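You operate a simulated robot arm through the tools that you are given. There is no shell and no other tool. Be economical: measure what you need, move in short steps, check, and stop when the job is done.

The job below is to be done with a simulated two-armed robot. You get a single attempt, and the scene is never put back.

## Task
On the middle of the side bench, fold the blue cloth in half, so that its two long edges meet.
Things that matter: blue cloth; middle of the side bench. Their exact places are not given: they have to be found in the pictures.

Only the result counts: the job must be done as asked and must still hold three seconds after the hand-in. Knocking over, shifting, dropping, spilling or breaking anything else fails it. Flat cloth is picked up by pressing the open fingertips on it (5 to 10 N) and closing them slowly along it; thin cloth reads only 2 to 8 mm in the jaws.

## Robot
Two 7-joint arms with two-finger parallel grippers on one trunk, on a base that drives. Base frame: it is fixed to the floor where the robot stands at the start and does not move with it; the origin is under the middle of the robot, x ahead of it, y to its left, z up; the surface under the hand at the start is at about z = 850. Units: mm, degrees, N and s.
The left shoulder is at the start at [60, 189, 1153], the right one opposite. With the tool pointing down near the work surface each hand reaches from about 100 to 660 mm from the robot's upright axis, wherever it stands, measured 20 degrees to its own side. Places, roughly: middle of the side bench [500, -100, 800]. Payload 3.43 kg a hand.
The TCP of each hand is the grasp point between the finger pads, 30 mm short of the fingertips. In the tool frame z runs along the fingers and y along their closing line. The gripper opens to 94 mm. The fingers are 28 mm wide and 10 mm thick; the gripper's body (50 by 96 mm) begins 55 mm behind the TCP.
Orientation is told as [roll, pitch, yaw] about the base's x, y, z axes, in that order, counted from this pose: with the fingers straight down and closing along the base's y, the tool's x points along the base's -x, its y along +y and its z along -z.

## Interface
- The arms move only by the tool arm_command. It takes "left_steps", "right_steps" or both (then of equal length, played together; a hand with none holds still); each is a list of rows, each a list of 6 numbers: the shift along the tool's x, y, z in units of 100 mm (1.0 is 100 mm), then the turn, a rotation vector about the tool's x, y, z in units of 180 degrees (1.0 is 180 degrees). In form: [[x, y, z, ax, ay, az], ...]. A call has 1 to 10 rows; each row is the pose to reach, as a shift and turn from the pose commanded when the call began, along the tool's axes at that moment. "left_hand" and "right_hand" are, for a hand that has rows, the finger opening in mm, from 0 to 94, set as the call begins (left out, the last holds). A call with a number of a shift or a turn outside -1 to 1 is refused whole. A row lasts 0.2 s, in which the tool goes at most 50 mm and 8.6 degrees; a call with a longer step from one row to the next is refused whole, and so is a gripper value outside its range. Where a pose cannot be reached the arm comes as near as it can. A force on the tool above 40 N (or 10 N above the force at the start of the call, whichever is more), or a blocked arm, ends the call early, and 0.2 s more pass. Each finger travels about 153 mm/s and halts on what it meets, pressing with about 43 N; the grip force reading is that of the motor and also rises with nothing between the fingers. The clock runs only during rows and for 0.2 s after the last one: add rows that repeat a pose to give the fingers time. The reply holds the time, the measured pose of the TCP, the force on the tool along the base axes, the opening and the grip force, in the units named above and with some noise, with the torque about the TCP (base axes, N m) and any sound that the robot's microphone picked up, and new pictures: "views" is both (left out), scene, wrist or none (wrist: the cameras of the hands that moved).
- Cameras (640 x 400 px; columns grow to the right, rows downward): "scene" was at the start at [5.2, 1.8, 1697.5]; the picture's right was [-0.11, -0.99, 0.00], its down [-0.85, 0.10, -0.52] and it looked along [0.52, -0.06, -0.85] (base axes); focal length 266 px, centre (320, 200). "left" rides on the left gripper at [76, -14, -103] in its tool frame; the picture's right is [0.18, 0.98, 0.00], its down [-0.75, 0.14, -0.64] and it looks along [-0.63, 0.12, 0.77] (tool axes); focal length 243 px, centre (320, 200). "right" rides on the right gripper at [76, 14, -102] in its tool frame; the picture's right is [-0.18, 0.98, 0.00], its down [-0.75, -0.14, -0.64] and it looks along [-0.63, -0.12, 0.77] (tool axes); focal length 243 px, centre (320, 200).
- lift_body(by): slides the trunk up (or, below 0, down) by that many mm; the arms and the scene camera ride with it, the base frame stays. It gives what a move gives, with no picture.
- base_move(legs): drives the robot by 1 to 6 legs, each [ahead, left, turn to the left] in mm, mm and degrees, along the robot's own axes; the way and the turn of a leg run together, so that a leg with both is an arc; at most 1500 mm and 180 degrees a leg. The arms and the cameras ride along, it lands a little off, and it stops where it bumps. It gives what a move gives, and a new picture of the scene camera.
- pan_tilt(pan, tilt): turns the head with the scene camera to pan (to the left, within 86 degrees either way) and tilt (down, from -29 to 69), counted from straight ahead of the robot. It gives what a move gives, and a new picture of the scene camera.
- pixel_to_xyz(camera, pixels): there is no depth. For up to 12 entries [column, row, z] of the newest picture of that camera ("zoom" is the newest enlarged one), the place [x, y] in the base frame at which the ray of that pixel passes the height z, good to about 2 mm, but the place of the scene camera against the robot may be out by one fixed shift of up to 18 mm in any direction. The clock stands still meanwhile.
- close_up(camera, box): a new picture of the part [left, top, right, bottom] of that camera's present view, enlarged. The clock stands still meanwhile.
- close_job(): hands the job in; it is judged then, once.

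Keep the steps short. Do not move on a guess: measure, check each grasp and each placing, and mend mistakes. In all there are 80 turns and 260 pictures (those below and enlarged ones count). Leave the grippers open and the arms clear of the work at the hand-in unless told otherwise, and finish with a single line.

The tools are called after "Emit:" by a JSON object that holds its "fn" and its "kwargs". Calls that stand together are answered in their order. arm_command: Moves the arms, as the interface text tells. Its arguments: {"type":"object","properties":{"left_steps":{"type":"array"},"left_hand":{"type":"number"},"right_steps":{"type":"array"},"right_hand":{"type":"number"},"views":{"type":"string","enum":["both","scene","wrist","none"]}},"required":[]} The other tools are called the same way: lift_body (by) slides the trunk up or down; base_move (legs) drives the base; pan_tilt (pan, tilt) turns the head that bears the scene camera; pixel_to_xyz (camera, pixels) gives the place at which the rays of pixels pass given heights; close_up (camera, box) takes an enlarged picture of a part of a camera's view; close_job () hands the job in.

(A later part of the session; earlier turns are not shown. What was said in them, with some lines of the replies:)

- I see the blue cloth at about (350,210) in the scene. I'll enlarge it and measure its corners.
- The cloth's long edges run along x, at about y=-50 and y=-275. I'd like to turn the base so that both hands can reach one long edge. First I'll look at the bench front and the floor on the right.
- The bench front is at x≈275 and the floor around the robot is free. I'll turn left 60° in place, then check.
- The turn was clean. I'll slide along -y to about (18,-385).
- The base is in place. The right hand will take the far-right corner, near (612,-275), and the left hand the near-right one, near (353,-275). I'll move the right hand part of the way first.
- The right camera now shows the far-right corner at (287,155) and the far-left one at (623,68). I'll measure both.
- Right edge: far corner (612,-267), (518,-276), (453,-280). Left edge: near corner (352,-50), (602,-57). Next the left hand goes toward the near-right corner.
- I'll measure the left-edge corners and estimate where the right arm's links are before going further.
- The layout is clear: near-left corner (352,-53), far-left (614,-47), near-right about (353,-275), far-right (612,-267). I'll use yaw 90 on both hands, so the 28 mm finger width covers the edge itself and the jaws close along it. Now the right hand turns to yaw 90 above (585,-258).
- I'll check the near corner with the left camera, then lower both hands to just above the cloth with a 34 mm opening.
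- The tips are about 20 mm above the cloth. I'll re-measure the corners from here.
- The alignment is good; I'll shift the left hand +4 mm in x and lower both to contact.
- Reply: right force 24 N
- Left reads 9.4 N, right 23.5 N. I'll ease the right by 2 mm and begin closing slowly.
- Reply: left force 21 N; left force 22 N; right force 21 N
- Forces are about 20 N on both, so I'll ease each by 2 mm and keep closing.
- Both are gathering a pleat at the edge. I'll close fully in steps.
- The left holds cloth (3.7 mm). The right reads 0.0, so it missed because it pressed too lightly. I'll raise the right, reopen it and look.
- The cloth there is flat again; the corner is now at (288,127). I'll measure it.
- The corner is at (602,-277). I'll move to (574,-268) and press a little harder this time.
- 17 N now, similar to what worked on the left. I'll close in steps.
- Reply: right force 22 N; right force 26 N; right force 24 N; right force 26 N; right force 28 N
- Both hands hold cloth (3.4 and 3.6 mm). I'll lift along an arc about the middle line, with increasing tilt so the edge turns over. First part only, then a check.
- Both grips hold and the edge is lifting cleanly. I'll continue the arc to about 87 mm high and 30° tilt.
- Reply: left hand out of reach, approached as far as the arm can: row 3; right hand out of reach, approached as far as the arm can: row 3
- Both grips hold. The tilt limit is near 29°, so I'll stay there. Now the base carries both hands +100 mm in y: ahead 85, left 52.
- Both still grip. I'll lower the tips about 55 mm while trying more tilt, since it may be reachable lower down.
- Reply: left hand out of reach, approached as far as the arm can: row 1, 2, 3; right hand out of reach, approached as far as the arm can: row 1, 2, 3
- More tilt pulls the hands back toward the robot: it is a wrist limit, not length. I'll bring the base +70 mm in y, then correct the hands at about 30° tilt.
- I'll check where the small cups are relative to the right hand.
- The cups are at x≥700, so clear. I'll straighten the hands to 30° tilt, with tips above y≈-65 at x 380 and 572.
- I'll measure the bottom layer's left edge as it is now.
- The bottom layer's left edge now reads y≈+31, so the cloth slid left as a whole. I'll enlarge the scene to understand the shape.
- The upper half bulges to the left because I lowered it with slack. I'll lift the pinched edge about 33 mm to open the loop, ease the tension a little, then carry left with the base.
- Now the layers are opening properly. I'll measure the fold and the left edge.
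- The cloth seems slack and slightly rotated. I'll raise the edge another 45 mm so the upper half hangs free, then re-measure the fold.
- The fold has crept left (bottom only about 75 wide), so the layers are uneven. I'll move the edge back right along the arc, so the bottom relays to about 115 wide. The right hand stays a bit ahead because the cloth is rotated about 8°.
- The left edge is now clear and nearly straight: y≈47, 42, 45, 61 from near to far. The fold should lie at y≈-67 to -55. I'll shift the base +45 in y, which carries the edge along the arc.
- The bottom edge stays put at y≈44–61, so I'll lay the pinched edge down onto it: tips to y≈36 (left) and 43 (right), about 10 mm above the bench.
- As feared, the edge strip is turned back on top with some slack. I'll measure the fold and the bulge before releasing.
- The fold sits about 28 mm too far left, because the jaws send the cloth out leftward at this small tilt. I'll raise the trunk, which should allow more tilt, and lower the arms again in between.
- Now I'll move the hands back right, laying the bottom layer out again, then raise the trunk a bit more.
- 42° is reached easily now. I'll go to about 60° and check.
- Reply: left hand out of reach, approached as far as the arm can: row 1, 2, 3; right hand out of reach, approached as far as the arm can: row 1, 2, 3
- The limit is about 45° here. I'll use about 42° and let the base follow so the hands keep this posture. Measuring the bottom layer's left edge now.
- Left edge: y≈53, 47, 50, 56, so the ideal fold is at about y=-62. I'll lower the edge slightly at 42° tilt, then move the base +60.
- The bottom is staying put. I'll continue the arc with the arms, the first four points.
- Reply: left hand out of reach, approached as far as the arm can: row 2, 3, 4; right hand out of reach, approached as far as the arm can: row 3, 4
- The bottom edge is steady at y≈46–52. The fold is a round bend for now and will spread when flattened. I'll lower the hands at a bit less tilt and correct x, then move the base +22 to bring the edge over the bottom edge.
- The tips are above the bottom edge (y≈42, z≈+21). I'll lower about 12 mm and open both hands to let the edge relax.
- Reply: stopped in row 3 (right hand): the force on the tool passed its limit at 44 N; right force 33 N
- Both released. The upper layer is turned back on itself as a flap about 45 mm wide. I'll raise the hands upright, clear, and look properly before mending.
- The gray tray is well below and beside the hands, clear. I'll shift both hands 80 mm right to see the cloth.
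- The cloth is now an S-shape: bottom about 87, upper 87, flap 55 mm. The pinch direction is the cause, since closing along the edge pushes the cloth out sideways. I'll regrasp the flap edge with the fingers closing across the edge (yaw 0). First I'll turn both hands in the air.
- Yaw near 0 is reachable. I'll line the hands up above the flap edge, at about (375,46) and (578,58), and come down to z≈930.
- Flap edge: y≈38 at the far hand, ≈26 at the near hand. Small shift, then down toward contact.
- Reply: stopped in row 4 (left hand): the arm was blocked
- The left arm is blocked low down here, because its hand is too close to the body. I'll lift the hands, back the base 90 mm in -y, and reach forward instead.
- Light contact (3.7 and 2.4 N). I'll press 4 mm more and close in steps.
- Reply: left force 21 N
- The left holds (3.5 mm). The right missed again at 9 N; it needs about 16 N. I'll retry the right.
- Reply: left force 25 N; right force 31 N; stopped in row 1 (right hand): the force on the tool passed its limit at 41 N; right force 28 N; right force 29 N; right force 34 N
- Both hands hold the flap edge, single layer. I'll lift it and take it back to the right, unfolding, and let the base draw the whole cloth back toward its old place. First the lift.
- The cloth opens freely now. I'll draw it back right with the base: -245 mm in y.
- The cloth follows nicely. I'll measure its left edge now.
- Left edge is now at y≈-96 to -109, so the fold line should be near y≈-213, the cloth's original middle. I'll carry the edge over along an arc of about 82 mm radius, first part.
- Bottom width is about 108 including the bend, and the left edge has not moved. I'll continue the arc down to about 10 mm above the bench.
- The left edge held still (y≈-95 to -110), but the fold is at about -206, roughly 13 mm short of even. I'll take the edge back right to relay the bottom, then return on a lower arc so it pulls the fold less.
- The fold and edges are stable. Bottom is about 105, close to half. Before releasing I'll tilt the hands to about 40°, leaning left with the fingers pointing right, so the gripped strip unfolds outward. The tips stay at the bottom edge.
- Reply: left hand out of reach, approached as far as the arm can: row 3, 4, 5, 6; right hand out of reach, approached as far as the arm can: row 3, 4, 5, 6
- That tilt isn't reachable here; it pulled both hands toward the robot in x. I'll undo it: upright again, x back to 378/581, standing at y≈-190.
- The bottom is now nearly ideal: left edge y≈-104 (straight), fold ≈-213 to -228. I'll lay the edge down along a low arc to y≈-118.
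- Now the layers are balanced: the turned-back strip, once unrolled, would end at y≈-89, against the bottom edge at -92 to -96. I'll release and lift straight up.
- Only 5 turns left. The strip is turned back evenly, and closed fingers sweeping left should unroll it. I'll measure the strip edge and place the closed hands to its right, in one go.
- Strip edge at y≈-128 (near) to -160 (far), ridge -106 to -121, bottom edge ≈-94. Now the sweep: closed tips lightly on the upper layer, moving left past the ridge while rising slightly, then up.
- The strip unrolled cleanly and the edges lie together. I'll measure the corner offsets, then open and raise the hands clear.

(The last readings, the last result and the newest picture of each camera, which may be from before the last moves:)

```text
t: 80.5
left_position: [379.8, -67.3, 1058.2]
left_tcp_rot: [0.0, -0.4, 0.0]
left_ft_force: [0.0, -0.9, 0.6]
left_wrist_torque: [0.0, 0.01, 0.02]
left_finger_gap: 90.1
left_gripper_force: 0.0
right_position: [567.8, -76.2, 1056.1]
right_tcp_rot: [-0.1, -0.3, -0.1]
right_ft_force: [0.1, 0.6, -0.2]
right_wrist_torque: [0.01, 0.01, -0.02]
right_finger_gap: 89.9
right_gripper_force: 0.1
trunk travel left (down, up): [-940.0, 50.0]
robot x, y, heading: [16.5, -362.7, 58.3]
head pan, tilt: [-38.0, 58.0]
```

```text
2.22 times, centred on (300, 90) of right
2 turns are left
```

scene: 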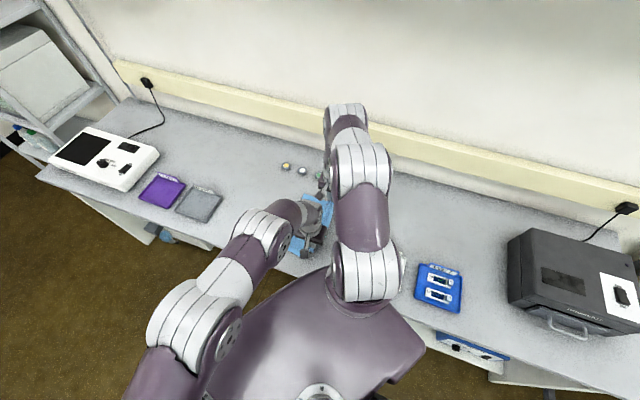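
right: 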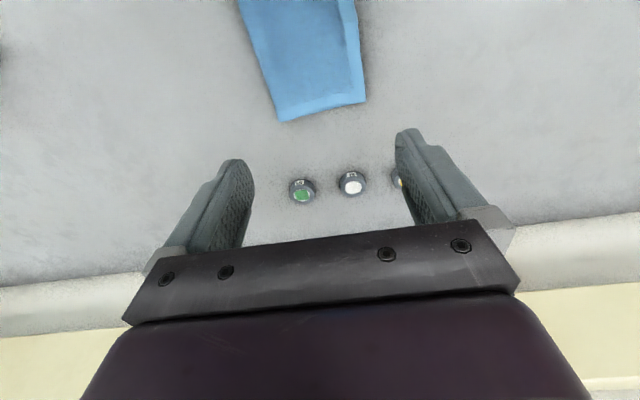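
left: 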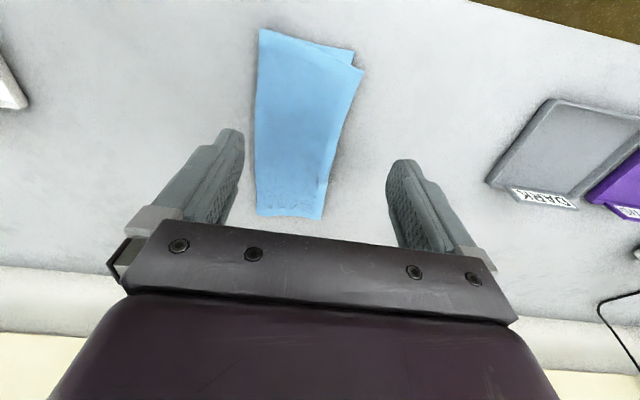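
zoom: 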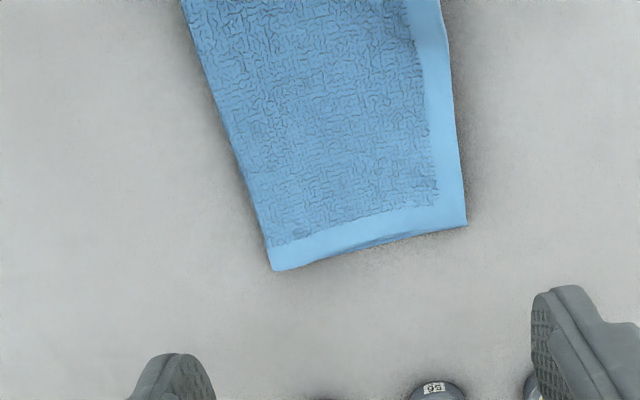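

The folded cloth measures about 113 mm across, half of its width. It lies at x 343–605, y -141 to -25, near the bench middle. The long edges lie together, with the near corner about 15 mm off. Both hands are open and about 200 mm above it. Handing in.

Emit:
{"fn": "close_job", "kwargs": {}}

```text
The job is handed in.
```

The blue cloth is folded in half near the middle of the side bench with its two long edges together, except that the near corner of the top layer is about 15 mm off; the job has been handed in.
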